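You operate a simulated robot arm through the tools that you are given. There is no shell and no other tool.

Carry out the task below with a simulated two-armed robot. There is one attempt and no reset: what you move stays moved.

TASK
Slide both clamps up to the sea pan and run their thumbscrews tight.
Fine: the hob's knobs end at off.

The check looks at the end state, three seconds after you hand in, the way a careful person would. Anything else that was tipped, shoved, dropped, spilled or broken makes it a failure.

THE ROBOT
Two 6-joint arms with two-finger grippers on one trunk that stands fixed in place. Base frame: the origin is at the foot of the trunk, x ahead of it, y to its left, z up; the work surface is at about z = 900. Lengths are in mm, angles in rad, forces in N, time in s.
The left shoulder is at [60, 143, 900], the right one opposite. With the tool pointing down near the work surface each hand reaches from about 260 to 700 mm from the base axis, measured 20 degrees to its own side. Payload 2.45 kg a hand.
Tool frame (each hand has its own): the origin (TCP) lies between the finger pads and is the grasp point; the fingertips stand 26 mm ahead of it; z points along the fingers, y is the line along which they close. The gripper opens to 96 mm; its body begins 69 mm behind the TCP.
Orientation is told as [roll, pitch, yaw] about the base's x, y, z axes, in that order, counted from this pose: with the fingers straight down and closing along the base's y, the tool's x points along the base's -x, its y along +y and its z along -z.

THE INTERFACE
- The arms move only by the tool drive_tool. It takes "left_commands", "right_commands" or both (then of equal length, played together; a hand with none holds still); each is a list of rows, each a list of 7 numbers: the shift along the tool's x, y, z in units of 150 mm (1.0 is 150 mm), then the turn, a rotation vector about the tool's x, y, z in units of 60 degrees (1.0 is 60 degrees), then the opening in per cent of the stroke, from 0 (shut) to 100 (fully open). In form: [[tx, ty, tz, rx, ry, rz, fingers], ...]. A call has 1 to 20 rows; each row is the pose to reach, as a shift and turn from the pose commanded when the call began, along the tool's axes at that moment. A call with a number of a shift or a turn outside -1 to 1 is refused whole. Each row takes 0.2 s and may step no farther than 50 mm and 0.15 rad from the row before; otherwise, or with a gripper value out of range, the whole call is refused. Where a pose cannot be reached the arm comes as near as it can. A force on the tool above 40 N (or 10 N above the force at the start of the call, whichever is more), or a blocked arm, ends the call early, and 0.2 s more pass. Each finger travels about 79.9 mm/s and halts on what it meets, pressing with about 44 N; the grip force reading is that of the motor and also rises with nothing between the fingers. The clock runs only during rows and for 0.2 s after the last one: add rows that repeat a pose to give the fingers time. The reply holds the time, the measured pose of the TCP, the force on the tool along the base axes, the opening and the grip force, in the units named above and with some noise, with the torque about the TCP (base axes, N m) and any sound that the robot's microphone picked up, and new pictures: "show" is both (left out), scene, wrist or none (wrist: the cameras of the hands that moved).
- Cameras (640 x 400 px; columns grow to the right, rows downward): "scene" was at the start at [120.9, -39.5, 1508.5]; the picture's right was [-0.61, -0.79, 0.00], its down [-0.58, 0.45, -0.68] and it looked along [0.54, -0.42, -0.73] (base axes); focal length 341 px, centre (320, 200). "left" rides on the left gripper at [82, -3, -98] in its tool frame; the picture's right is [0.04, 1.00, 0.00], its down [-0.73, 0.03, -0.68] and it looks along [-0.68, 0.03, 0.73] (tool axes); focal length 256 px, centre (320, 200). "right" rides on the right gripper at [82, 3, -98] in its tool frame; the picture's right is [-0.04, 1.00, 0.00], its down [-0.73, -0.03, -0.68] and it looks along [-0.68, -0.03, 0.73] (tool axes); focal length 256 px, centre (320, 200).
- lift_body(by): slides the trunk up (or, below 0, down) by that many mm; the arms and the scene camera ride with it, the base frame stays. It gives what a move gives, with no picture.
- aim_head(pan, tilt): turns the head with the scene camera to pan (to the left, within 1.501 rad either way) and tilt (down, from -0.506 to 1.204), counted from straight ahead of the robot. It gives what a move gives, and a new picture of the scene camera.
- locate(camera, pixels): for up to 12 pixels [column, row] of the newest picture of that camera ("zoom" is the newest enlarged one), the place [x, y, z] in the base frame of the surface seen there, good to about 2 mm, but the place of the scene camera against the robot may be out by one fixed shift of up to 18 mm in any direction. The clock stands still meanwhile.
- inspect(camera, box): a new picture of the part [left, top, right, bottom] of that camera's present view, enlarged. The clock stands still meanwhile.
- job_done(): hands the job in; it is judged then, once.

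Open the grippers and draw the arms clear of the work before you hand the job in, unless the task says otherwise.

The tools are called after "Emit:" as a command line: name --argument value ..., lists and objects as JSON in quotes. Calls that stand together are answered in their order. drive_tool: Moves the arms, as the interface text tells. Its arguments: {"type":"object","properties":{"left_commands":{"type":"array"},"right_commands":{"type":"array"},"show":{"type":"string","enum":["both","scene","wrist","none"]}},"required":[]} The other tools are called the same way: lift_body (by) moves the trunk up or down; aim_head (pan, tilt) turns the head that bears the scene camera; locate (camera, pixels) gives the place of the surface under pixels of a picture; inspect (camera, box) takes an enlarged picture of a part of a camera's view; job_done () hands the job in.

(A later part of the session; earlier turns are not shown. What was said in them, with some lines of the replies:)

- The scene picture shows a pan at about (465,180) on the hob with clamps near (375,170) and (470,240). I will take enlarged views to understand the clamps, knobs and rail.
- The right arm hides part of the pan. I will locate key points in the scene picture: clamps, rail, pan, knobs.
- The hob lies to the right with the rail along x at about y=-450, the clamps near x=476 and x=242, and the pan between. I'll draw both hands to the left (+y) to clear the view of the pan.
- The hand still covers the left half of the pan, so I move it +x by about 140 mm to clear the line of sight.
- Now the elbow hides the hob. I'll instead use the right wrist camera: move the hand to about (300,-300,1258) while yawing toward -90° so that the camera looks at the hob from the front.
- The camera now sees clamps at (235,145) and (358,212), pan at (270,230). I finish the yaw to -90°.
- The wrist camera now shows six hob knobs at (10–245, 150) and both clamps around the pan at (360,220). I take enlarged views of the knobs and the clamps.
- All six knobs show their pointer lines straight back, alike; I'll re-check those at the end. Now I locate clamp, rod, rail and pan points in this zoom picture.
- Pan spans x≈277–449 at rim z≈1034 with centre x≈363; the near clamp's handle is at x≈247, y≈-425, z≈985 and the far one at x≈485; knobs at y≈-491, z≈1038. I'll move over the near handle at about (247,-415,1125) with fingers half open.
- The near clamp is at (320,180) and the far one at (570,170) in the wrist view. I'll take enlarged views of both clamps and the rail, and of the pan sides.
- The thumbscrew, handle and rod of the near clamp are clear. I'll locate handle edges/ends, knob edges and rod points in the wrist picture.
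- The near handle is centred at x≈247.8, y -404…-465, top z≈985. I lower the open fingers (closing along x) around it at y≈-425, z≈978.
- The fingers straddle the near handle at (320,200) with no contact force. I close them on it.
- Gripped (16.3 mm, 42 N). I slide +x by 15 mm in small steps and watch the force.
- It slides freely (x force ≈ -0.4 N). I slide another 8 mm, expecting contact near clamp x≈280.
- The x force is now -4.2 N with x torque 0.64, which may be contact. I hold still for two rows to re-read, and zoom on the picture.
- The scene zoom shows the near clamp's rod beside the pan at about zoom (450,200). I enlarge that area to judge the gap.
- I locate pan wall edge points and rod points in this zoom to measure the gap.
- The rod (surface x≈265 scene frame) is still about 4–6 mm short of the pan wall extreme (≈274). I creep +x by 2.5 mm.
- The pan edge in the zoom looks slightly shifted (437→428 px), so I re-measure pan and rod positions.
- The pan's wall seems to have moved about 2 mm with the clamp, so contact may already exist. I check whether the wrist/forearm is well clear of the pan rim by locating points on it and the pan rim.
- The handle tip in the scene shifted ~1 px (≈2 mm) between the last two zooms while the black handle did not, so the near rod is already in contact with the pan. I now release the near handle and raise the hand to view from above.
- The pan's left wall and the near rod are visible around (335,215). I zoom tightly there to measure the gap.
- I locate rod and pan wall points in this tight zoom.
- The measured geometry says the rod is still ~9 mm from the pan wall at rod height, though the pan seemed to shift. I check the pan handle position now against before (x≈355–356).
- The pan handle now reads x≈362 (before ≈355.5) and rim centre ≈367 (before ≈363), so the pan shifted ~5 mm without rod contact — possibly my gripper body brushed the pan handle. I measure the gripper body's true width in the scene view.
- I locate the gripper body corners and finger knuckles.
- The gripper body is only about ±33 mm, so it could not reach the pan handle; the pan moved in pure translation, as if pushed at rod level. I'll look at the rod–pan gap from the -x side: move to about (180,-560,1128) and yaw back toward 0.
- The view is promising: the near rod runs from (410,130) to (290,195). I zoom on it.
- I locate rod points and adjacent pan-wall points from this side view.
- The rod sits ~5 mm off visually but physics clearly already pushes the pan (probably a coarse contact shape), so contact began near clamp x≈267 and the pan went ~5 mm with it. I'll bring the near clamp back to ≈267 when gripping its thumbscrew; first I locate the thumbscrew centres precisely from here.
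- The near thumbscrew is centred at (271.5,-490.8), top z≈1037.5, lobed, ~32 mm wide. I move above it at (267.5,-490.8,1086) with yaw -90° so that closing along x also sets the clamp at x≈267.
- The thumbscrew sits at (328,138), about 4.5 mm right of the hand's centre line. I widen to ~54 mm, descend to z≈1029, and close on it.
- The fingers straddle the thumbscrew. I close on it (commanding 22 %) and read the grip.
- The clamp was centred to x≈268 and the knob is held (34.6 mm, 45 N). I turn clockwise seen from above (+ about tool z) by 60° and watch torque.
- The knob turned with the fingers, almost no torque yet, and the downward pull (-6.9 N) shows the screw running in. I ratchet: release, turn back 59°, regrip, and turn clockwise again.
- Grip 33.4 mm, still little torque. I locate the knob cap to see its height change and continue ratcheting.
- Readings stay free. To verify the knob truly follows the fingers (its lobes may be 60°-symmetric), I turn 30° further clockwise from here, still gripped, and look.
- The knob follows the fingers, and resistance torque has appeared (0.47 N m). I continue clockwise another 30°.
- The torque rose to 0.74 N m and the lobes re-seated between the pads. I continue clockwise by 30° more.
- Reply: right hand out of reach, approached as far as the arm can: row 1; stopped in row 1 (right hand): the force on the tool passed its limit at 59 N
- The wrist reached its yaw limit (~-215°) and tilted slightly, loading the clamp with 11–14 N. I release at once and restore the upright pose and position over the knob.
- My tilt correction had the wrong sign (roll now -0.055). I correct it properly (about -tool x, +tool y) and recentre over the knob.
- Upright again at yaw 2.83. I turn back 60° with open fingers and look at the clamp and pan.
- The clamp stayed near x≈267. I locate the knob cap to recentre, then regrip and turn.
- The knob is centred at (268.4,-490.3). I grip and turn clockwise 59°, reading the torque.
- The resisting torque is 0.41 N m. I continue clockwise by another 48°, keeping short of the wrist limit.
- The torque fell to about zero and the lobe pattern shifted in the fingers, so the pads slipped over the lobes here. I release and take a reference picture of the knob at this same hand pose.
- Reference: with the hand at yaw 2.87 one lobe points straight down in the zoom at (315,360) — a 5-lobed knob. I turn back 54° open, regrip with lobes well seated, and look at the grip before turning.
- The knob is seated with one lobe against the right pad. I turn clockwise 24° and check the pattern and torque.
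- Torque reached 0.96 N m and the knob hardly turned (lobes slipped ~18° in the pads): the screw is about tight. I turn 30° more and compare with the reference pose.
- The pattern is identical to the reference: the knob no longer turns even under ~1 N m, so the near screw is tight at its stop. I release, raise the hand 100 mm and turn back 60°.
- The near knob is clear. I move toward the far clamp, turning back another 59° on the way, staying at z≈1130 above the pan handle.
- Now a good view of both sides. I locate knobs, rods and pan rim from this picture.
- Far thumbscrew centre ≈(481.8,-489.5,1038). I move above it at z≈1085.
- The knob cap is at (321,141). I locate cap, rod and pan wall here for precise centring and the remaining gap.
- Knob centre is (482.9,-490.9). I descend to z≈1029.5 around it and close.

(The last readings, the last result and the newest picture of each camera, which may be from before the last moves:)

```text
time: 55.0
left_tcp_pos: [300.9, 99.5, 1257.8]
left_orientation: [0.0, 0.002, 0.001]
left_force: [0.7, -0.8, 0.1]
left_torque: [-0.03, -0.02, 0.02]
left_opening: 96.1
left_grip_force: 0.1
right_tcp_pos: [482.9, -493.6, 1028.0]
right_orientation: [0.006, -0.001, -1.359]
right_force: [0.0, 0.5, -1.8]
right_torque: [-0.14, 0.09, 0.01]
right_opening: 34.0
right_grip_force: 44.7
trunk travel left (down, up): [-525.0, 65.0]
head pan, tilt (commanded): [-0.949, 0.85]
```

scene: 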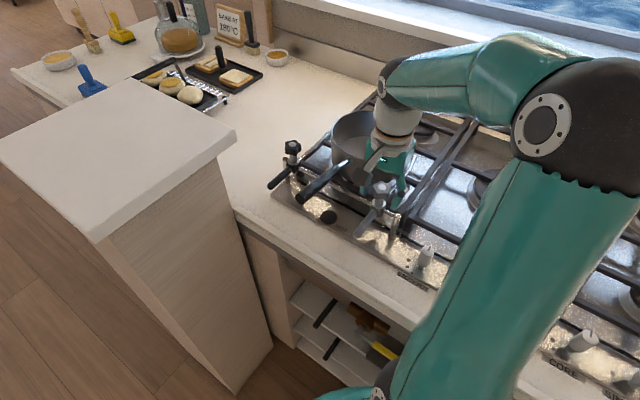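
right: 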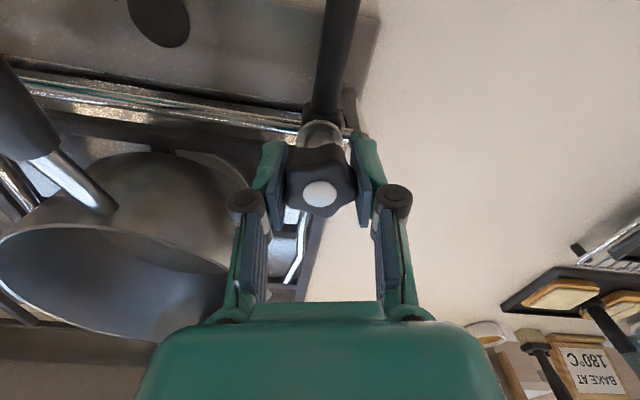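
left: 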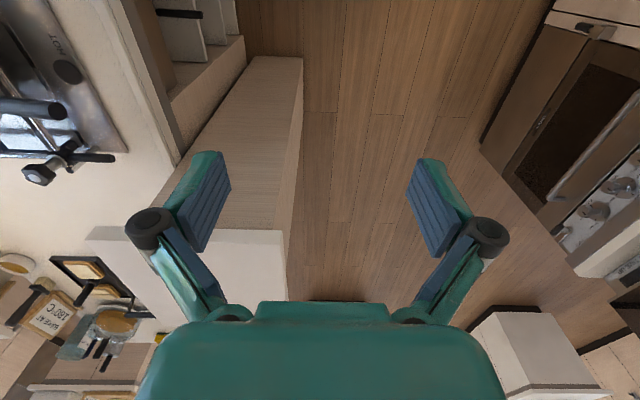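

Gripped, but the hand sits ~2 mm too far back (cap at row 195 vs 198). I reopen slightly, shift 1.8 mm forward, regrip, and then slide the clamp 12 mm in -x.

Emit:
drive_tool --right_commands '[[0, 0, 0, 0, 0, 0, 50], [0.012, 0, 0, 0, 0, 0, 50], [0.012, 0, 0, 0, 0, 0, 20], [0.012, 0, 0, 0, 0, 0, 20], [0.012, 0, 0, 0, 0, 0, 20], [0.016, -0.02, 0, 0, 0, 0, 20], [0.02, -0.039, 0, 0, 0, 0, 20], [0.024, -0.059, 0, 0, 0, 0, 20], [0.029, -0.078, 0, 0, 0, 0, 20], [0.029, -0.078, 0, 0, 0, 0, 20]]' --show "both"

```text
time: 57.2
left_tcp_pos: [300.9, 101.2, 1256.7]
left_orientation: [0.0, 0.001, -0.001]
left_force: [-0.1, 0.6, -0.1]
left_torque: [-0.02, 0.0, -0.02]
left_opening: 95.9
left_grip_force: 0.1
right_tcp_pos: [471.5, -491.3, 1027.5]
right_orientation: [0.005, -0.002, -1.36]
right_force: [0.9, 3.4, -1.2]
right_torque: [-0.47, -0.14, -0.01]
right_opening: 33.9
right_grip_force: 44.9
trunk travel left (down, up): [-525.0, 65.0]
head pan, tilt (commanded): [-0.949, 0.85]
```

scene: 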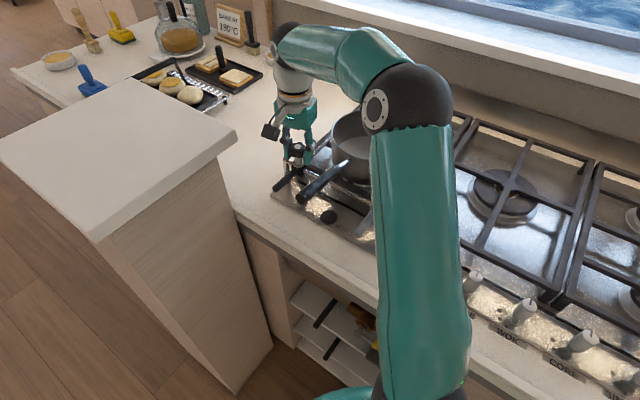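
right: 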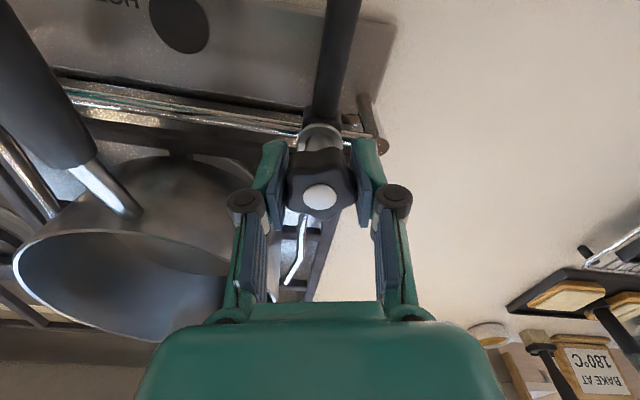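

The far clamp slid freely to x≈471.5. I slide 6 mm more in 2 mm steps.

Emit:
drive_tool --right_commands '[[0.003, -0.013, 0, 0, 0, 0, 20], [0.0056, -0.026, 0, 0, 0, 0, 20], [0.0084, -0.039, 0, 0, 0, 0, 20], [0.0084, -0.039, 0, 0, 0, 0, 20]]' --show "wrist"

```text
time: 58.2
left_tcp_pos: [300.4, 100.7, 1257.4]
left_orientation: [-0.001, 0.0, 0.003]
left_force: [-0.4, -0.8, 0.1]
left_torque: [-0.01, 0.01, 0.02]
left_opening: 96.1
left_grip_force: 0.1
right_tcp_pos: [465.8, -492.2, 1028.4]
right_orientation: [0.005, -0.003, -1.359]
right_force: [1.0, 4.1, -2.4]
right_torque: [0.18, 0.14, 0.01]
right_opening: 34.1
right_grip_force: 45.0
trunk travel left (down, up): [-525.0, 65.0]
head pan, tilt (commanded): [-0.949, 0.85]
```

right: 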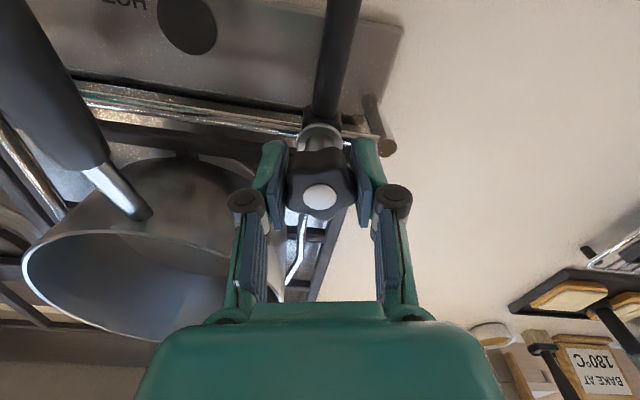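

Still no contact (Fx 1 N). I slide 3 mm more.

Emit:
drive_tool --right_commands '[[0.0015, -0.0065, 0, 0, 0, 0, 20], [0.003, -0.013, 0, 0, 0, 0, 20], [0.0042, -0.0196, 0, 0, 0, 0, 20], [0.0042, -0.0196, 0, 0, 0, 0, 20]]' --show "wrist"

Emit:
inspect --camera "right" --box '[230, 160, 350, 310]'

```text
time: 59.2
left_tcp_pos: [301.9, 100.5, 1257.9]
left_orientation: [0.0, 0.002, 0.0]
left_force: [0.5, 0.0, -0.5]
left_torque: [-0.03, 0.02, 0.02]
left_opening: 96.1
left_grip_force: 0.1
right_tcp_pos: [462.8, -490.6, 1028.4]
right_orientation: [0.005, -0.001, -1.359]
right_force: [4.1, 4.7, -1.1]
right_torque: [0.47, 0.16, 0.0]
right_opening: 33.9
right_grip_force: 44.8
trunk travel left (down, up): [-525.0, 65.0]
head pan, tilt (commanded): [-0.949, 0.85]
```

right: 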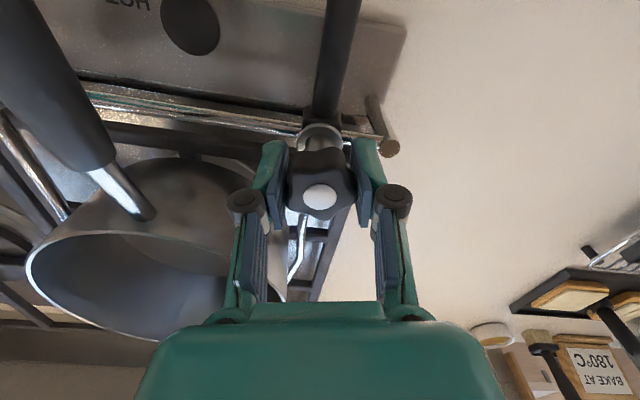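

```text
2.67 times, centred on (290, 235) of right
```

zoom: 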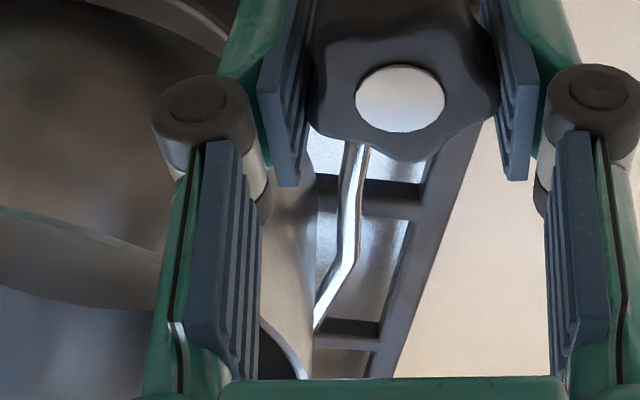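

Fx rose to 4 N — contact with the pan. The pan must go back ~3–4 mm to rest against the locked near rod; I push in 1 mm steps and watch for the force to rise.

Emit:
drive_tool --right_commands '[[0.0014, -0.0065, 0, 0, 0, 0, 20], [0.0028, -0.013, 0, 0, 0, 0, 20], [0.0028, -0.013, 0, 0, 0, 0, 20]]' --show "none"

```text
time: 60.0
left_tcp_pos: [301.6, 101.3, 1257.7]
left_orientation: [0.0, 0.002, 0.002]
left_force: [0.7, 0.2, -0.2]
left_torque: [0.02, -0.01, 0.0]
left_opening: 96.0
left_grip_force: 0.0
right_tcp_pos: [460.7, -492.1, 1029.5]
right_orientation: [0.006, -0.001, -1.358]
right_force: [3.1, 6.4, -3.3]
right_torque: [-0.15, -0.01, 0.01]
right_opening: 33.9
right_grip_force: 44.4
trunk travel left (down, up): [-525.0, 65.0]
head pan, tilt (commanded): [-0.949, 0.85]
```

Fx 3.1 N, still only pan friction. Another 1.5 mm.

Emit:
drive_tool --right_commands '[[0.0011, -0.005, 0, 0, 0, 0, 20], [0.0021, -0.0098, 0, 0, 0, 0, 20], [0.0021, -0.0098, 0, 0, 0, 0, 20]]' --show "wrist"

Emit:
inspect --camera "scene" --box '[260, 100, 420, 240]'

```text
time: 60.8
left_tcp_pos: [301.5, 102.2, 1257.2]
left_orientation: [0.0, 0.003, -0.001]
left_force: [-0.6, 0.2, -0.4]
left_torque: [0.04, -0.02, 0.0]
left_opening: 95.9
left_grip_force: 0.1
right_tcp_pos: [458.9, -492.1, 1028.3]
right_orientation: [0.005, 0.0, -1.359]
right_force: [3.2, 6.0, -4.5]
right_torque: [-0.26, 0.0, -0.04]
right_opening: 33.9
right_grip_force: 44.7
trunk travel left (down, up): [-525.0, 65.0]
head pan, tilt (commanded): [-0.949, 0.85]
```

right: 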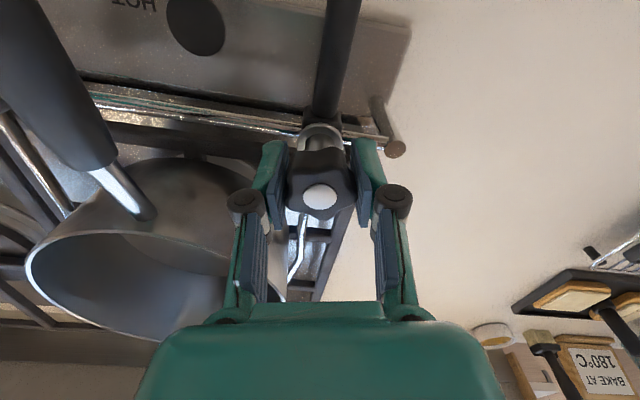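

```text
2.86 times, centred on (340, 170) of scene
```

zoom: 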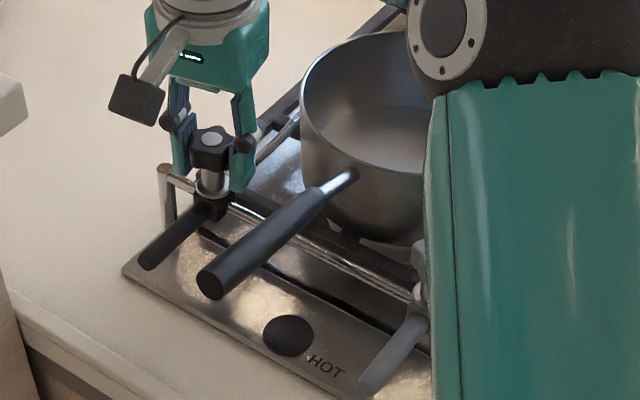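

The pan follows the clamp (its image is unchanged in the hand view). I push 1 mm more.

Emit:
drive_tool --right_commands '[[0.0007, -0.0033, 0, 0, 0, 0, 20], [0.0014, -0.0065, 0, 0, 0, 0, 20], [0.0014, -0.0065, 0, 0, 0, 0, 20]]' --show "none"

```text
time: 61.6
left_tcp_pos: [303.5, 100.8, 1257.2]
left_orientation: [0.0, 0.001, 0.001]
left_force: [0.7, 0.6, -0.5]
left_torque: [0.01, 0.0, 0.0]
left_opening: 95.7
left_grip_force: 0.1
right_tcp_pos: [458.6, -492.8, 1028.4]
right_orientation: [0.005, -0.003, -1.359]
right_force: [9.3, 6.8, -0.6]
right_torque: [0.56, 0.14, 0.0]
right_opening: 33.8
right_grip_force: 45.0
trunk travel left (down, up): [-525.0, 65.0]
head pan, tilt (commanded): [-0.949, 0.85]
```

Fx jumped to 9.3 N: the pan is now held between both rods. I now turn the far thumbscrew clockwise 59°, with a 1 mm +y correction to relieve side force.

Emit:
drive_tool --right_commands '[[0.0065, 0.001, 0, 0, 0, 0, 20], [0.0065, 0.001, 0, 0, 0, 0.14, 20], [0.0065, 0.001, 0, 0, 0, 0.28, 20], [0.0065, 0.001, 0, 0, 0, 0.42, 20], [0.0065, 0.001, 0, 0, 0, 0.56, 20], [0.0065, 0.001, 0, 0, 0, 0.7, 20], [0.0065, 0.001, 0, 0, 0, 0.84, 20], [0.0065, 0.001, 0, 0, 0, 0.98, 20], [0.0065, 0.001, 0, 0, 0, 0.98, 20]]' --show "wrist"

Emit:
inspect --camera "right" --box '[265, 110, 375, 235]'

```text
time: 63.6
left_tcp_pos: [301.9, 100.0, 1257.4]
left_orientation: [0.001, 0.002, 0.0]
left_force: [-1.0, -0.1, -0.3]
left_torque: [-0.03, 0.02, 0.02]
left_opening: 96.2
left_grip_force: 0.0
right_tcp_pos: [457.6, -491.3, 1027.9]
right_orientation: [0.003, 0.003, -2.388]
right_force: [2.3, -3.5, 4.0]
right_torque: [-0.46, 0.55, -0.01]
right_opening: 34.1
right_grip_force: 45.4
trunk travel left (down, up): [-525.0, 65.0]
head pan, tilt (commanded): [-0.949, 0.85]
```

right: 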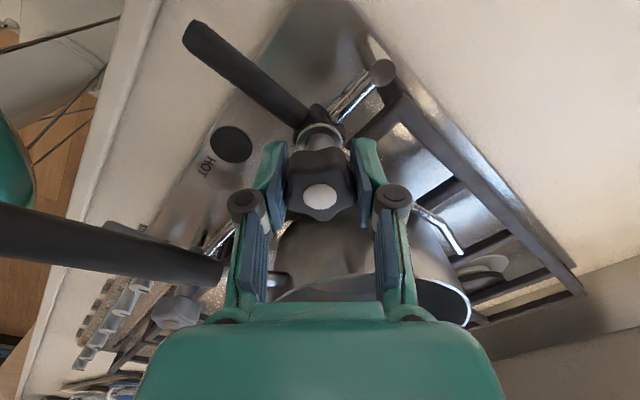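

```text
3.20 times, centred on (320, 172) of right
```

zoom: 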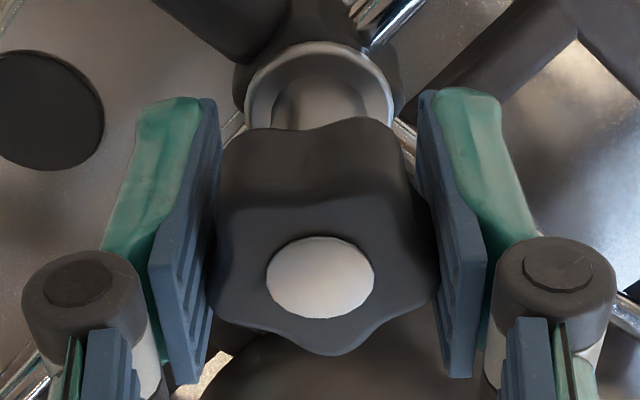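

The knob is well seated and turns freely (no torque). I ratchet another stroke: release, back 59°, regrip, forward 59°.

Emit:
drive_tool --right_commands '[[0, 0, 0, 0, 0, 0, 57], [0, 0, 0, 0, 0, 0, 57], [0, 0, 0, 0, 0, -0.14, 57], [0, 0, 0, 0, 0, -0.28, 57], [0, 0, 0, 0, 0, -0.42, 57], [0, 0, 0, 0, 0, -0.56, 57], [0, 0, 0, 0, 0, -0.7, 57], [0, 0, 0, 0, 0, -0.84, 57], [0, 0, 0, 0, 0, -0.98, 57], [0, 0, 0, 0, 0, -0.98, 20], [0, 0, 0, 0, 0, -0.98, 20], [0, 0, 0, 0, 0, -0.98, 20], [0, 0, 0, 0, 0, -0.84, 20], [0, 0, 0, 0, 0, -0.7, 20], [0, 0, 0, 0, 0, -0.56, 20], [0, 0, 0, 0, 0, -0.42, 20], [0, 0, 0, 0, 0, -0.28, 20], [0, 0, 0, 0, 0, -0.14, 20], [0, 0, 0, 0, 0, 0, 20], [0, 0, 0, 0, 0, 0, 20]]' --show "wrist"

Emit:
inspect --camera "right" --box '[265, 110, 375, 235]'

```text
time: 67.8
left_tcp_pos: [302.1, 99.7, 1258.2]
left_orientation: [0.001, 0.001, -0.002]
left_force: [0.3, 0.2, 0.1]
left_torque: [0.01, -0.03, 0.0]
left_opening: 96.1
left_grip_force: 0.0
right_tcp_pos: [457.3, -491.0, 1029.0]
right_orientation: [0.003, 0.003, -2.39]
right_force: [3.1, 1.7, 5.2]
right_torque: [-0.37, 0.64, 0.0]
right_opening: 34.8
right_grip_force: 44.5
trunk travel left (down, up): [-525.0, 65.0]
head pan, tilt (commanded): [-0.949, 0.85]
```

right: 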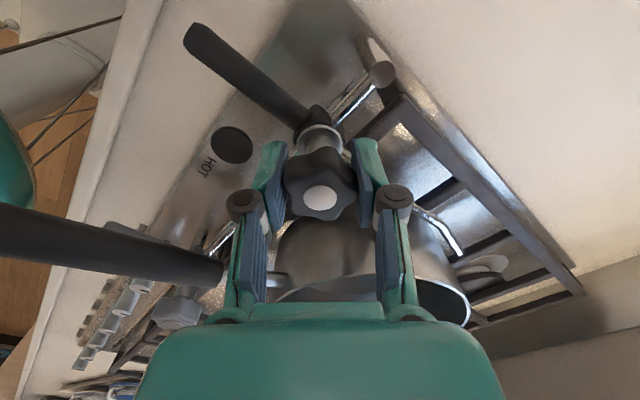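

```text
3.20 times, centred on (320, 172) of right
```

zoom: 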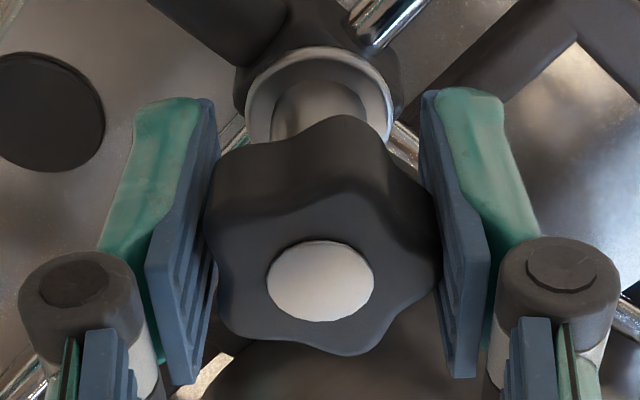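

Turned about 118° in total, still free. Another ratchet stroke.

Emit:
drive_tool --right_commands '[[0, 0, 0, 0, 0, 0, 57], [0, 0, 0, 0, 0, 0, 57], [0, 0, 0, 0, 0, -0.14, 57], [0, 0, 0, 0, 0, -0.28, 57], [0, 0, 0, 0, 0, -0.42, 57], [0, 0, 0, 0, 0, -0.56, 57], [0, 0, 0, 0, 0, -0.7, 57], [0, 0, 0, 0, 0, -0.84, 57], [0, 0, 0, 0, 0, -0.98, 57], [0, 0, 0, 0, 0, -0.98, 20], [0, 0, 0, 0, 0, -0.98, 20], [0, 0, 0, 0, 0, -0.98, 20], [0, 0, 0, 0, 0, -0.84, 20], [0, 0, 0, 0, 0, -0.7, 20], [0, 0, 0, 0, 0, -0.56, 20], [0, 0, 0, 0, 0, -0.42, 20], [0, 0, 0, 0, 0, -0.28, 20], [0, 0, 0, 0, 0, -0.14, 20], [0, 0, 0, 0, 0, 0, 20], [0, 0, 0, 0, 0, 0, 20]]' --show "wrist"

Emit:
inspect --camera "right" --box '[265, 110, 375, 235]'

```text
time: 72.0
left_tcp_pos: [301.4, 99.9, 1256.6]
left_orientation: [0.0, 0.002, 0.001]
left_force: [0.8, 0.2, -0.4]
left_torque: [-0.01, 0.02, 0.0]
left_opening: 95.8
left_grip_force: 0.0
right_tcp_pos: [456.6, -490.6, 1028.5]
right_orientation: [0.001, 0.003, -2.39]
right_force: [1.6, 1.5, -1.2]
right_torque: [-0.19, 0.39, -0.04]
right_opening: 33.3
right_grip_force: 45.1
trunk travel left (down, up): [-525.0, 65.0]
head pan, tilt (commanded): [-0.949, 0.85]
```

right: 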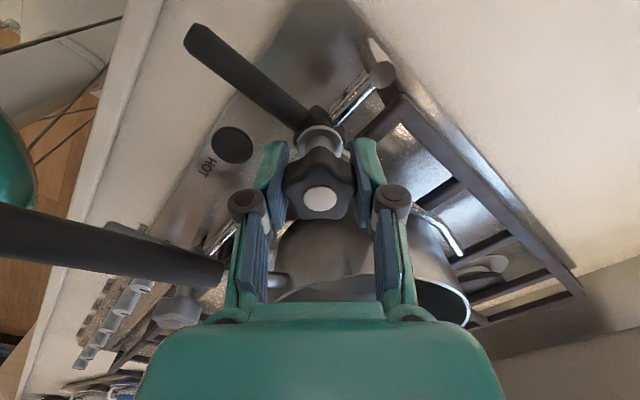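

```text
3.20 times, centred on (320, 172) of right
```

zoom: 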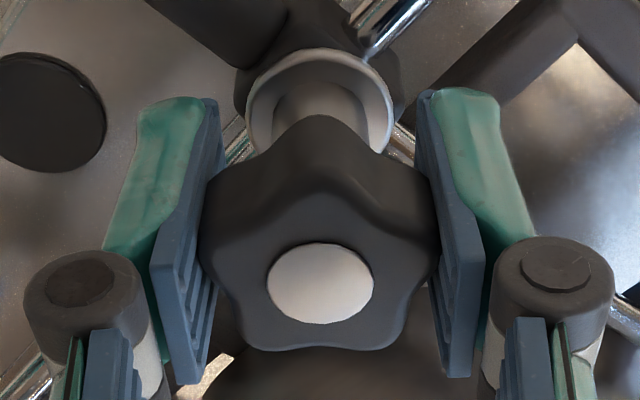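

About 176° done. As with the near one, resistance should begin now; I continue forward 40° from here.

Emit:
drive_tool --right_commands '[[0, 0, 0, 0, 0, 0.12, 20], [0, 0, 0, 0, 0, 0.24, 20], [0, 0, 0, 0, 0, 0.36, 20], [0, 0, 0, 0, 0, 0.48, 20], [0, 0, 0, 0, 0, 0.6, 20], [0, 0, 0, 0, 0, 0.667, 20], [0, 0, 0, 0, 0, 0.667, 20]]' --show "wrist"

Emit:
inspect --camera "right" --box '[265, 110, 375, 235]'

```text
time: 73.6
left_tcp_pos: [300.9, 100.2, 1258.1]
left_orientation: [0.0, 0.001, 0.001]
left_force: [0.4, -0.2, -0.7]
left_torque: [0.02, 0.0, 0.0]
left_opening: 96.0
left_grip_force: 0.1
right_tcp_pos: [456.6, -489.9, 1028.4]
right_orientation: [0.0, 0.006, -3.087]
right_force: [-2.1, 7.2, -3.4]
right_torque: [0.05, -0.12, 0.55]
right_opening: 34.4
right_grip_force: 45.4
trunk travel left (down, up): [-525.0, 65.0]
head pan, tilt (commanded): [-0.949, 0.85]
```

right: 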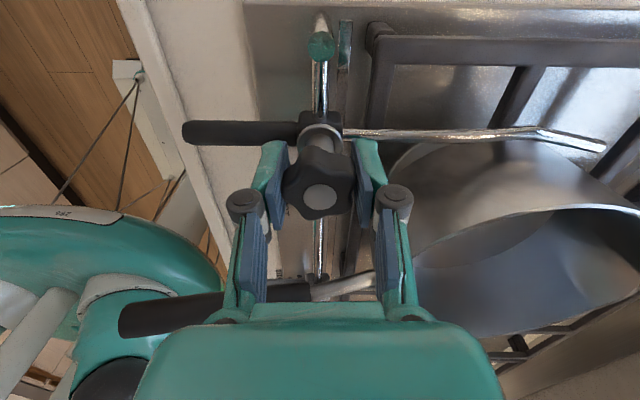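

```text
3.20 times, centred on (320, 172) of right
```

zoom: 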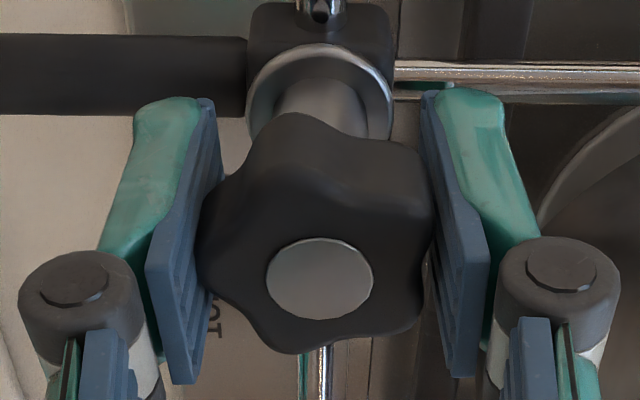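

Torque 0.55 N m is building. I release, go back 59°, regrip and turn forward again to this same yaw to see how far the knob still goes.

Emit:
drive_tool --right_commands '[[0, 0, 0, 0, 0, 0, 57], [0, 0, 0, 0, 0, 0, 57], [0, 0, 0, 0, 0, -0.14, 57], [0, 0, 0, 0, 0, -0.28, 57], [0, 0, 0, 0, 0, -0.42, 57], [0, 0, 0, 0, 0, -0.56, 57], [0, 0, 0, 0, 0, -0.7, 57], [0, 0, 0, 0, 0, -0.84, 57], [0, 0, 0, 0, 0, -0.98, 57], [0, 0, 0, 0, 0, -0.98, 20], [0, 0, 0, 0, 0, -0.98, 20], [0, 0, 0, 0, 0, -0.98, 20], [0, 0, 0, 0, 0, -0.84, 20], [0, 0, 0, 0, 0, -0.7, 20], [0, 0, 0, 0, 0, -0.56, 20], [0, 0, 0, 0, 0, -0.42, 20], [0, 0, 0, 0, 0, -0.28, 20], [0, 0, 0, 0, 0, -0.14, 20], [0, 0, 0, 0, 0, 0, 20], [0, 0, 0, 0, 0, 0, 20]]' --show "wrist"

Emit:
inspect --camera "right" --box '[265, 110, 375, 235]'

```text
time: 77.8
left_tcp_pos: [300.5, 100.5, 1256.9]
left_orientation: [0.001, 0.0, 0.0]
left_force: [0.1, 1.0, -0.4]
left_torque: [0.02, 0.04, 0.01]
left_opening: 95.9
left_grip_force: 0.0
right_tcp_pos: [457.7, -490.6, 1028.4]
right_orientation: [0.002, 0.008, -3.085]
right_force: [-1.0, 4.2, -1.6]
right_torque: [0.01, -0.03, 0.59]
right_opening: 34.6
right_grip_force: 45.4
trunk travel left (down, up): [-525.0, 65.0]
head pan, tilt (commanded): [-0.949, 0.85]
```

right: 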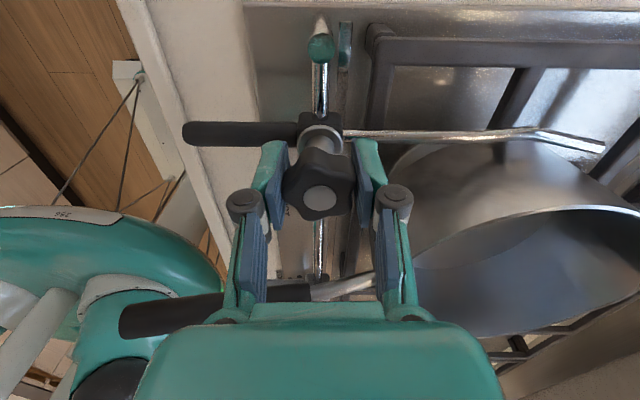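

```text
3.20 times, centred on (320, 172) of right
```

zoom: 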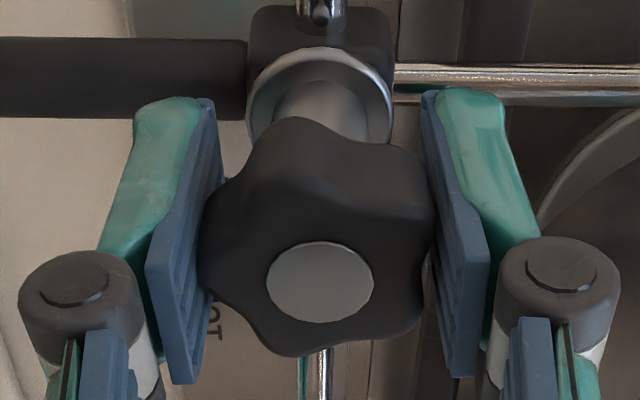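

At the same yaw the lobe pattern and torque (0.59) are identical to before, so the knob did not advance: it seems at its stop. To be sure, I push 12° further and check whether the knob moves or the pads just slip.

Emit:
drive_tool --right_commands '[[0, 0, 0, 0, 0, 0.05, 20], [0, 0, 0, 0, 0, 0.1, 20], [0, 0, 0, 0, 0, 0.15, 20], [0, 0, 0, 0, 0, 0.2, 20], [0, 0, 0, 0, 0, 0.2, 20]]' --show "wrist"

Emit:
inspect --camera "right" --box '[265, 110, 375, 235]'

```text
time: 79.0
left_tcp_pos: [300.7, 100.9, 1257.1]
left_orientation: [0.0, 0.001, 0.0]
left_force: [-1.0, 0.7, 0.2]
left_torque: [0.0, -0.03, 0.01]
left_opening: 95.9
left_grip_force: 0.1
right_tcp_pos: [456.1, -489.3, 1028.4]
right_orientation: [-0.001, 0.005, 2.986]
right_force: [-0.2, 5.0, -1.8]
right_torque: [0.03, -0.01, 0.18]
right_opening: 34.3
right_grip_force: 45.0
trunk travel left (down, up): [-525.0, 65.0]
head pan, tilt (commanded): [-0.949, 0.85]
```

right: 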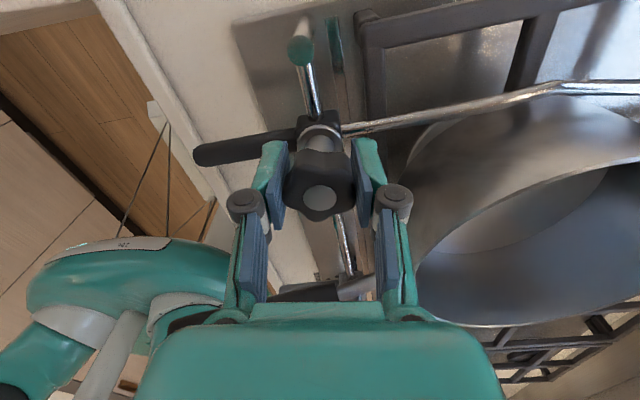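

```text
3.20 times, centred on (320, 172) of right
```

zoom: 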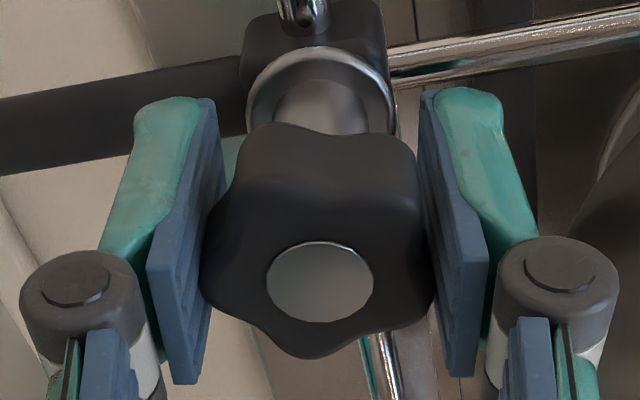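

The pads slipped 12° around the knob with the knob fixed in the world: the far screw is at its stop too. As a lock check I pull the gripped clamp gently +x by 1.5 mm and read the force (a loose clamp would show ~1 N).

Emit:
drive_tool --right_commands '[[0.005, -0.0008, 0, 0, 0, 0, 20], [0.01, -0.0016, 0, 0, 0, 0, 20], [0.01, -0.0016, 0, 0, 0, 0, 20]]' --show "none"

```text
time: 79.8
left_tcp_pos: [300.6, 99.9, 1257.8]
left_orientation: [-0.001, 0.001, -0.001]
left_force: [0.5, -0.4, 0.7]
left_torque: [0.01, 0.0, -0.04]
left_opening: 95.9
left_grip_force: 0.0
right_tcp_pos: [457.1, -491.2, 1029.1]
right_orientation: [-0.003, 0.004, 2.989]
right_force: [-7.9, 6.1, -6.8]
right_torque: [-0.08, -0.42, -0.02]
right_opening: 34.0
right_grip_force: 45.0
trunk travel left (down, up): [-525.0, 65.0]
head pan, tilt (commanded): [-0.949, 0.85]
```

The far clamp holds nearly 8 N, so it is locked. I return the 1.5 mm, release, raise the hand 100 mm and turn back 50°.

Emit:
drive_tool --right_commands '[[-0.01, 0.0016, 0, 0, 0, 0, 20], [-0.01, 0.0016, 0, 0, 0, 0, 57], [-0.01, 0.0016, 0, 0, 0, 0, 57], [-0.01, 0.0016, -0.2, 0, 0, 0, 57], [-0.01, 0.0016, -0.45, 0, 0, -0.14, 57], [-0.01, 0.0016, -0.667, 0, 0, -0.28, 57], [-0.01, 0.0016, -0.667, 0, 0, -0.42, 57], [-0.01, 0.0016, -0.667, 0, 0, -0.56, 57], [-0.01, 0.0016, -0.667, 0, 0, -0.7, 57], [-0.01, 0.0016, -0.667, 0, 0, -0.84, 57], [-0.01, 0.0016, -0.667, 0, 0, -0.98, 57], [-0.01, 0.0016, -0.667, 0, 0, -0.98, 57]]' --show "both"

```text
time: 82.4
left_tcp_pos: [301.1, 100.0, 1257.2]
left_orientation: [0.0, -0.001, 0.001]
left_force: [-0.3, 0.2, 0.2]
left_torque: [-0.02, 0.04, 0.01]
left_opening: 96.0
left_grip_force: 0.1
right_tcp_pos: [457.2, -491.1, 1129.6]
right_orientation: [0.004, 0.003, -2.267]
right_force: [0.5, -0.5, -0.7]
right_torque: [0.01, -0.03, -0.03]
right_opening: 54.9
right_grip_force: 0.1
trunk travel left (down, up): [-525.0, 65.0]
head pan, tilt (commanded): [-0.949, 0.85]
```

scene: 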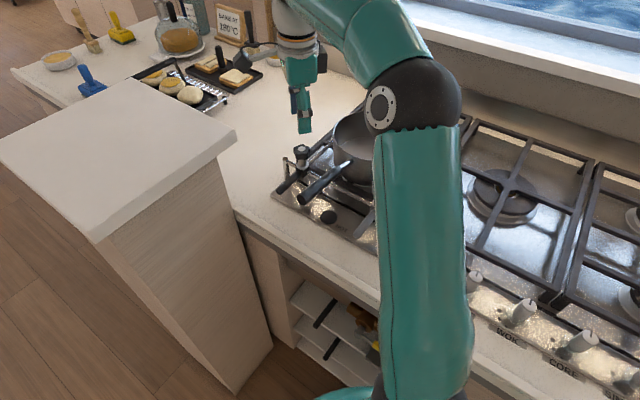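
right: 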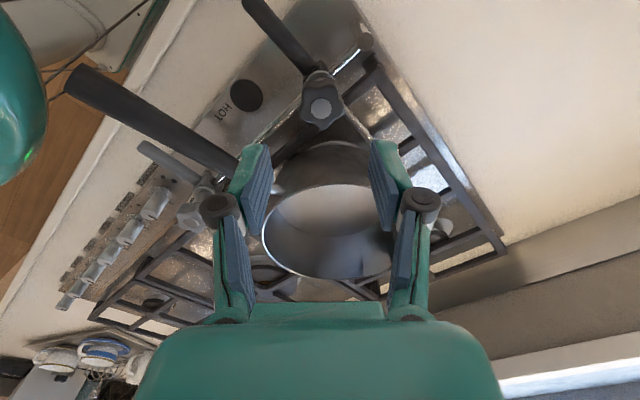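

Now I move to a front overview position (about (372,-360,1210), yaw -90°) to check both rods, the pan and the knobs.

Emit:
drive_tool --right_commands '[[0.04, -0.14, -0.1, 0, 0, -0.1, 57], [0.08, -0.28, -0.2, 0, 0, -0.2, 57], [0.13, -0.43, -0.3, 0, 0, -0.3, 57], [0.17, -0.57, -0.4, 0, 0, -0.4, 57], [0.22, -0.71, -0.5, 0, 0, -0.5, 57], [0.26, -0.85, -0.533, 0, 0, -0.6, 57], [0.3, -0.99, -0.533, 0, 0, -0.666, 57], [0.3, -0.99, -0.533, 0, 0, -0.666, 57]]' --show "wrist"

Emit:
inspect --camera "right" --box '[200, 90, 440, 270]'

```text
time: 84.2
left_tcp_pos: [301.0, 100.1, 1258.1]
left_orientation: [-0.001, -0.001, 0.0]
left_force: [-0.1, 1.3, 0.0]
left_torque: [0.01, 0.01, -0.01]
left_opening: 96.0
left_grip_force: 0.1
right_tcp_pos: [370.3, -361.1, 1207.5]
right_orientation: [0.006, 0.0, -1.57]
right_force: [-0.5, 0.1, -0.2]
right_torque: [0.04, 0.0, 0.01]
right_opening: 54.9
right_grip_force: 0.0
trunk travel left (down, up): [-525.0, 65.0]
head pan, tilt (commanded): [-0.949, 0.85]
```

right: 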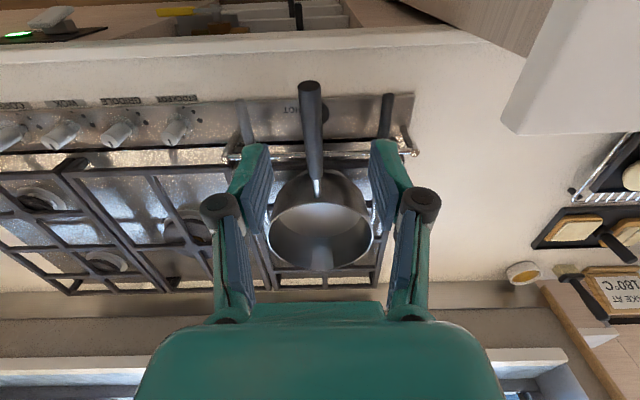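

```text
2.22 times, centred on (320, 180) of right
```

zoom: 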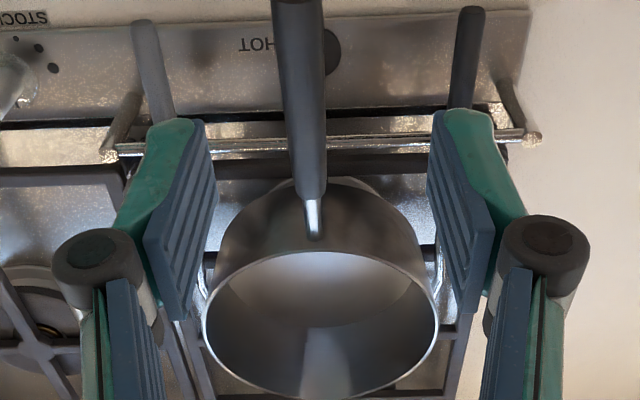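

The fingers hide the clamps; I open the gripper fully to see between them.

Emit:
drive_tool --right_commands '[[-0.2, 0, 0, 0, 0, 0, 100], [-0.2, 0, 0, 0, 0, 0, 100], [-0.2, 0, 0, 0, 0, 0, 100]]' --show "wrist"

Emit:
inspect --camera "right" --box '[200, 60, 440, 280]'

```text
time: 85.0
left_tcp_pos: [300.8, 99.5, 1257.9]
left_orientation: [0.001, 0.001, 0.0]
left_force: [0.5, 0.1, 0.2]
left_torque: [0.0, -0.01, -0.01]
left_opening: 96.0
left_grip_force: 0.0
right_tcp_pos: [370.6, -391.1, 1208.3]
right_orientation: [0.006, 0.0, -1.57]
right_force: [-0.1, 0.8, 0.3]
right_torque: [0.03, 0.01, 0.0]
right_opening: 96.1
right_grip_force: 0.2
trunk travel left (down, up): [-525.0, 65.0]
head pan, tilt (commanded): [-0.949, 0.85]
```

right: 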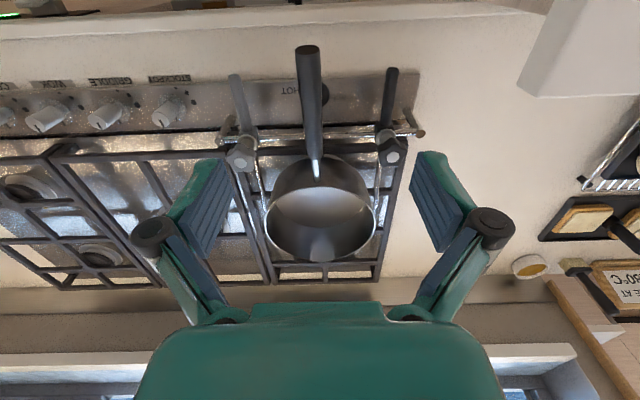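

```text
1.82 times, centred on (320, 170) of right
```

zoom: 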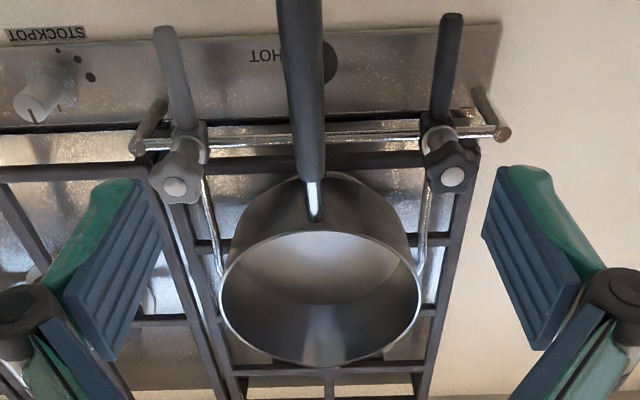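

Both rods now hug the pan symmetrically. I zoom on each rod–pan contact.

Emit:
inspect --camera "right" --box '[235, 140, 315, 240]'

Emit:
inspect --camera "right" --box '[325, 140, 405, 240]'

```text
4.00 times, centred on (275, 190) of right
```

zoom: 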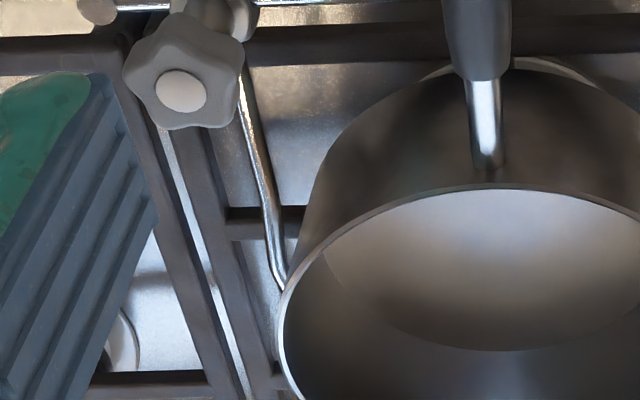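

```text
4.00 times, centred on (365, 190) of right
```

zoom: 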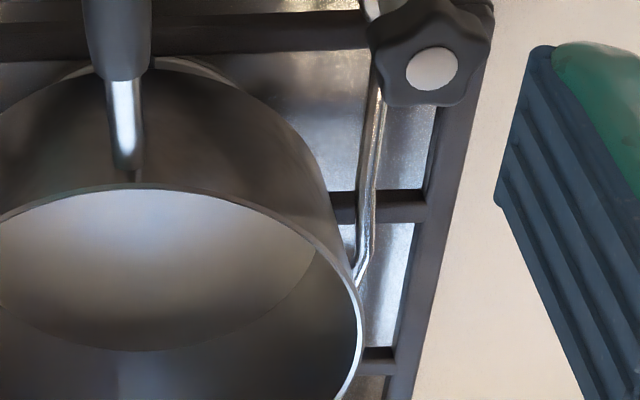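

I locate far-side rod and pan-wall points from this newest zoom.

Emit:
locate --camera "zoom" --pixels '[[376, 130], [369, 180], [364, 225], [357, 265], [334, 205], [341, 230], [347, 250], [352, 275], [360, 320], [432, 68], [325, 180], [362, 345]]'

Emit:
locate --camera "right" --pixels '[[252, 163], [264, 185], [268, 205], [272, 209], [276, 195], [274, 201], [267, 225], [375, 222], [240, 160], [238, 95], [390, 95], [309, 90]]'

```text
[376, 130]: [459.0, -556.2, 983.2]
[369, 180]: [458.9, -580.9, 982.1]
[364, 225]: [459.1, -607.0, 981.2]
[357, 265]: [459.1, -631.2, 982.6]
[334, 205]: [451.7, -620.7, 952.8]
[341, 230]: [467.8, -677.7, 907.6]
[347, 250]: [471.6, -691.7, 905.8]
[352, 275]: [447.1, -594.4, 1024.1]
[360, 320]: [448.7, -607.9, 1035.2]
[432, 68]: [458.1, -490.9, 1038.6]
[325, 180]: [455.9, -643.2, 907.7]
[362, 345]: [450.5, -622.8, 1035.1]
```

```text
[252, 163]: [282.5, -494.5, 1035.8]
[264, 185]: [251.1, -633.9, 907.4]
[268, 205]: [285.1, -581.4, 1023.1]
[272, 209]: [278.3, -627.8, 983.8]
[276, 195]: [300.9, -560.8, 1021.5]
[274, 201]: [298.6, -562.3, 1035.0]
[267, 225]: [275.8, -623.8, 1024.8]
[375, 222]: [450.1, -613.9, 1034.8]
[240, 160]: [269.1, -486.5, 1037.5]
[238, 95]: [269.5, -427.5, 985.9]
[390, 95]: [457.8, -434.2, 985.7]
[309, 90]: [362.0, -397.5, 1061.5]
```

Clamps are at x≈269 and 458, symmetric about the pan (centre ≈363), both in contact. Now I move the hand toward -x to inspect all six hob knobs.

Emit:
drive_tool --right_commands '[[0.0, -0.3, -0.1, 0, 0, 0, 100], [0.1, -0.6, -0.2, 0, 0, 0, 100], [0.2, -0.9, -0.2, 0, 0, 0, 100], [0.2, -1.0, -0.2, 0, 0, 0, 100], [0.2, -1.0, -0.2, 0, 0, 0, 100]]' --show "both"

Emit:
inspect --camera "right" --box '[0, 90, 180, 202]'

Emit:
inspect --camera "right" --box '[130, 90, 310, 202]'

```text
time: 86.2
left_tcp_pos: [300.2, 100.0, 1257.2]
left_orientation: [0.001, 0.0, -0.002]
left_force: [0.2, -0.2, 0.1]
left_torque: [-0.02, -0.04, 0.02]
left_opening: 95.9
left_grip_force: 0.1
right_tcp_pos: [221.2, -360.7, 1236.3]
right_orientation: [0.005, -0.001, -1.57]
right_force: [-0.3, 0.5, 0.1]
right_torque: [-0.01, 0.02, -0.01]
right_opening: 96.0
right_grip_force: 0.1
trunk travel left (down, up): [-525.0, 65.0]
head pan, tilt (commanded): [-0.949, 0.85]
```

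scene: 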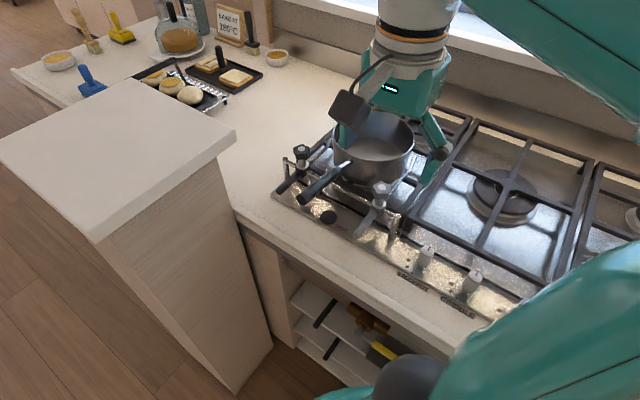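
right: 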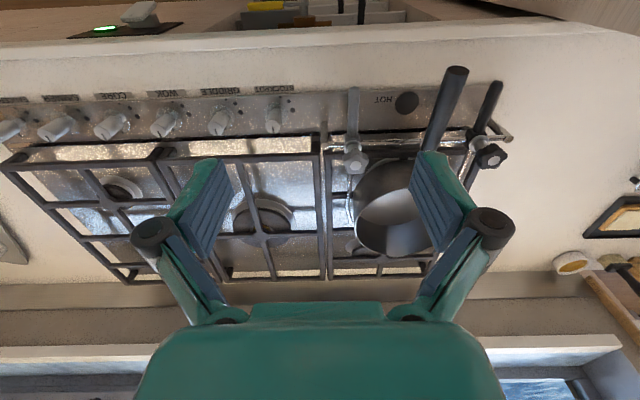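

```text
3.56 times, centred on (90, 146) of right
```

zoom: 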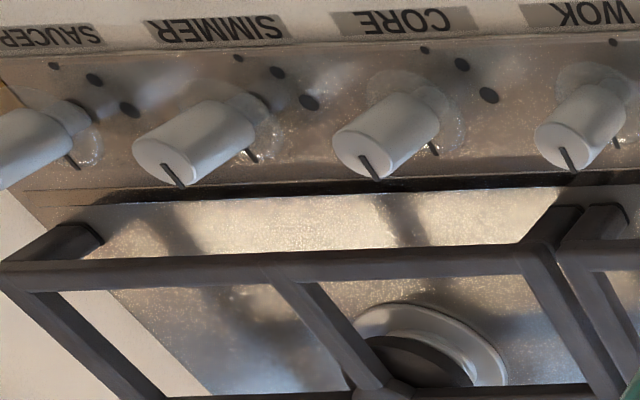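

```text
3.56 times, centred on (220, 146) of right
```

zoom: 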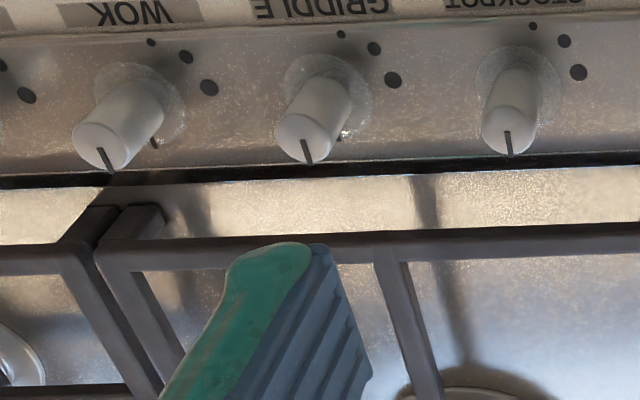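

All visible pointers sit at the back tick (off). SAUCEPAN at the far left edge is partly out of view, so I yaw 20° to see it fully.

Emit:
drive_tool --right_commands '[[0, 0, 0, 0, 0, 0.12, 100], [0, 0, 0, 0, 0, 0.24, 100], [0, 0, 0, 0, 0, 0.35, 100], [0, 0, 0, 0, 0, 0.35, 100]]' --show "wrist"

Emit:
inspect --camera "right" --box '[60, 70, 300, 220]'

```text
time: 87.2
left_tcp_pos: [300.6, 99.9, 1257.9]
left_orientation: [0.0, 0.0, 0.001]
left_force: [0.5, 1.2, -0.8]
left_torque: [0.02, 0.04, 0.02]
left_opening: 95.7
left_grip_force: 0.1
right_tcp_pos: [221.3, -360.7, 1236.6]
right_orientation: [0.005, 0.001, -1.94]
right_force: [0.8, -0.3, 0.6]
right_torque: [0.01, 0.03, 0.0]
right_opening: 95.9
right_grip_force: 0.0
trunk travel left (down, up): [-525.0, 65.0]
head pan, tilt (commanded): [-0.949, 0.85]
```

right: 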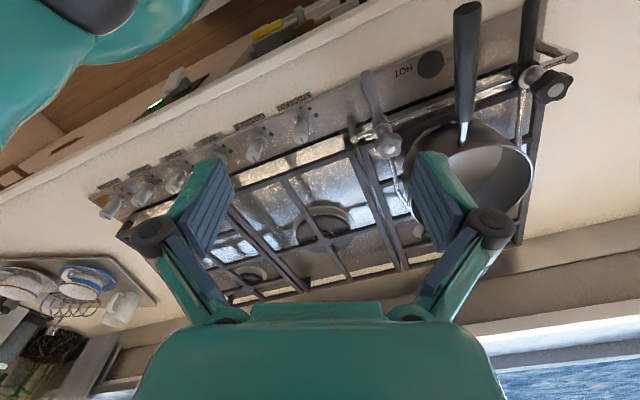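

```text
2.67 times, centred on (180, 145) of right
```

zoom: 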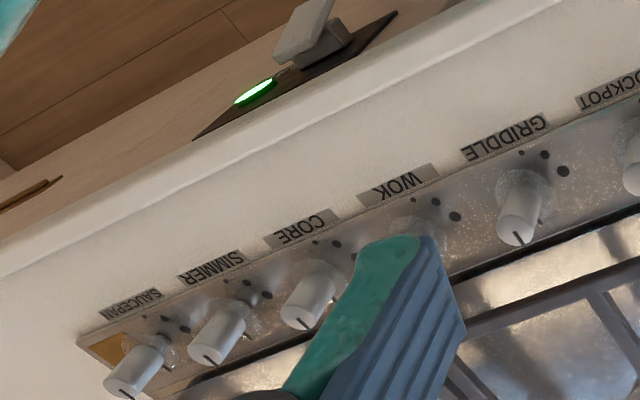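

All six knobs point to the off tick. I draw the right hand back from the hob to about (250,-220,1255), gripper open.

Emit:
drive_tool --right_commands '[[0.25, -0.04, -0.05, 0, 0, 0, 100], [0.5, -0.08, -0.1, 0, 0, 0, 100], [0.75, -0.12, -0.13, 0, 0, 0, 100], [0.943, -0.15, -0.13, 0, 0, 0, 100], [0.943, -0.15, -0.13, 0, 0, 0, 100]]' --show "both"

Emit:
inspect --camera "right" --box '[200, 60, 520, 260]'

Emit:
inspect --camera "scene" --box '[250, 90, 470, 280]'

```text
time: 88.4
left_tcp_pos: [300.1, 99.7, 1258.8]
left_orientation: [0.0, 0.0, 0.001]
left_force: [0.6, 0.0, -0.2]
left_torque: [0.03, 0.01, -0.02]
left_opening: 96.1
left_grip_force: 0.0
right_tcp_pos: [248.7, -221.7, 1257.4]
right_orientation: [0.006, 0.001, -1.937]
right_force: [-0.2, 0.5, 0.2]
right_torque: [-0.01, -0.03, -0.01]
right_opening: 95.9
right_grip_force: 0.0
trunk travel left (down, up): [-525.0, 65.0]
head pan, tilt (commanded): [-0.949, 0.85]
```

scene: 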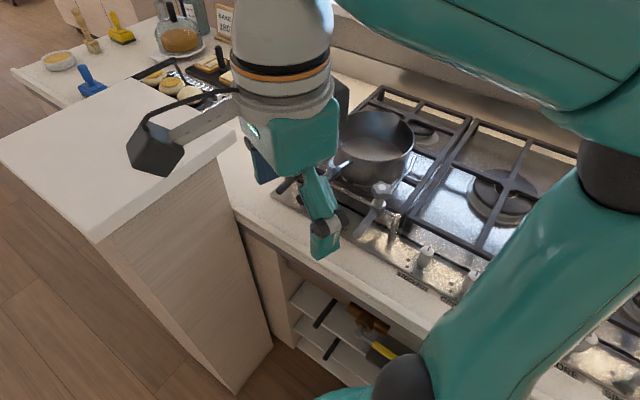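
right: 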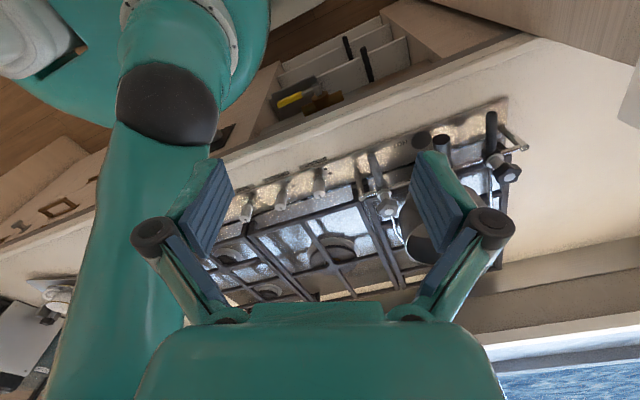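

```text
2.00 times, centred on (360, 160) of right
```

zoom: 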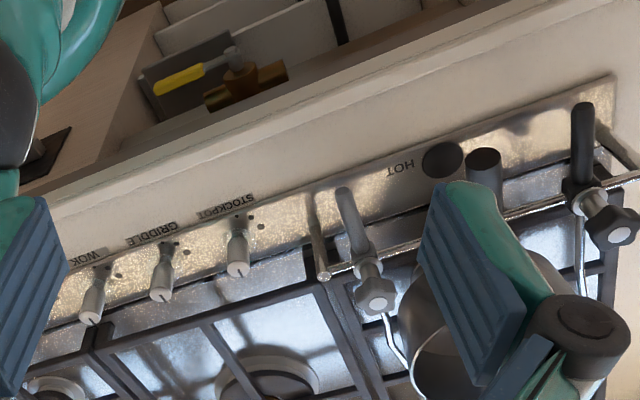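

```text
2.11 times, centred on (360, 185) of scene
```

zoom: 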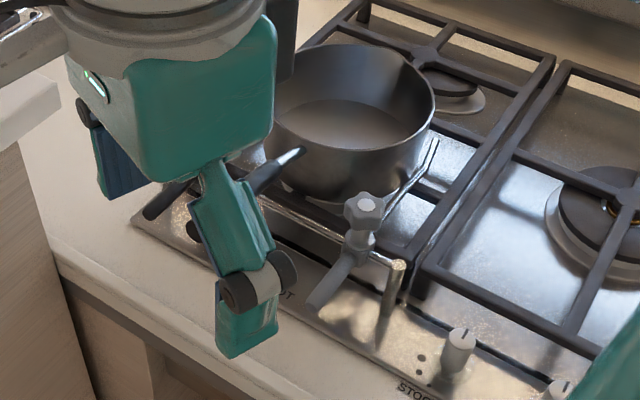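

Both clamps rest against the pan, both thumbscrews are at their stop, and all knobs point to off (e.g. STOCKPOT at zoom (458,345)). Grippers are open and the arms are clear, so I hand in.

Emit:
job_done

```text
The job is handed in.
```

I slid both clamps up to the pan, ran both thumbscrews in until they would not turn further, and left all six hob knobs at off. I then handed the job in.

- **Clamps:** The near clamp is at about x = 269 and the far one at about x = 458, centred on the pan at about x = 363. When I closed the far clamp, the pan jammed between the two rods, at about 9 N. On camera the rods still look 5–8 mm off the pan wall at rod height, even though the forces show contact. I could not close them further.
- **Thumbscrews:** Each turned freely for roughly 180–200°, then resisted until the pads slipped over the lobes. The highest torque I read was 0.96 N m on the near one and 0.59 N m on the far one. Repeat strokes did not move either knob. The far clamp also held nearly 8 N when I pulled it outward.
- **Pan:** Sliding the near clamp in first pushed the pan about 5 mm. I pushed it back with the far clamp, so it ended within a millimetre or two of where it started.
- **Hob knobs:** I looked closely at all six afterwards, and each pointer is at the off mark at the back. I did not touch any of them.

Both grippers are open and the arms are clear of the hob.
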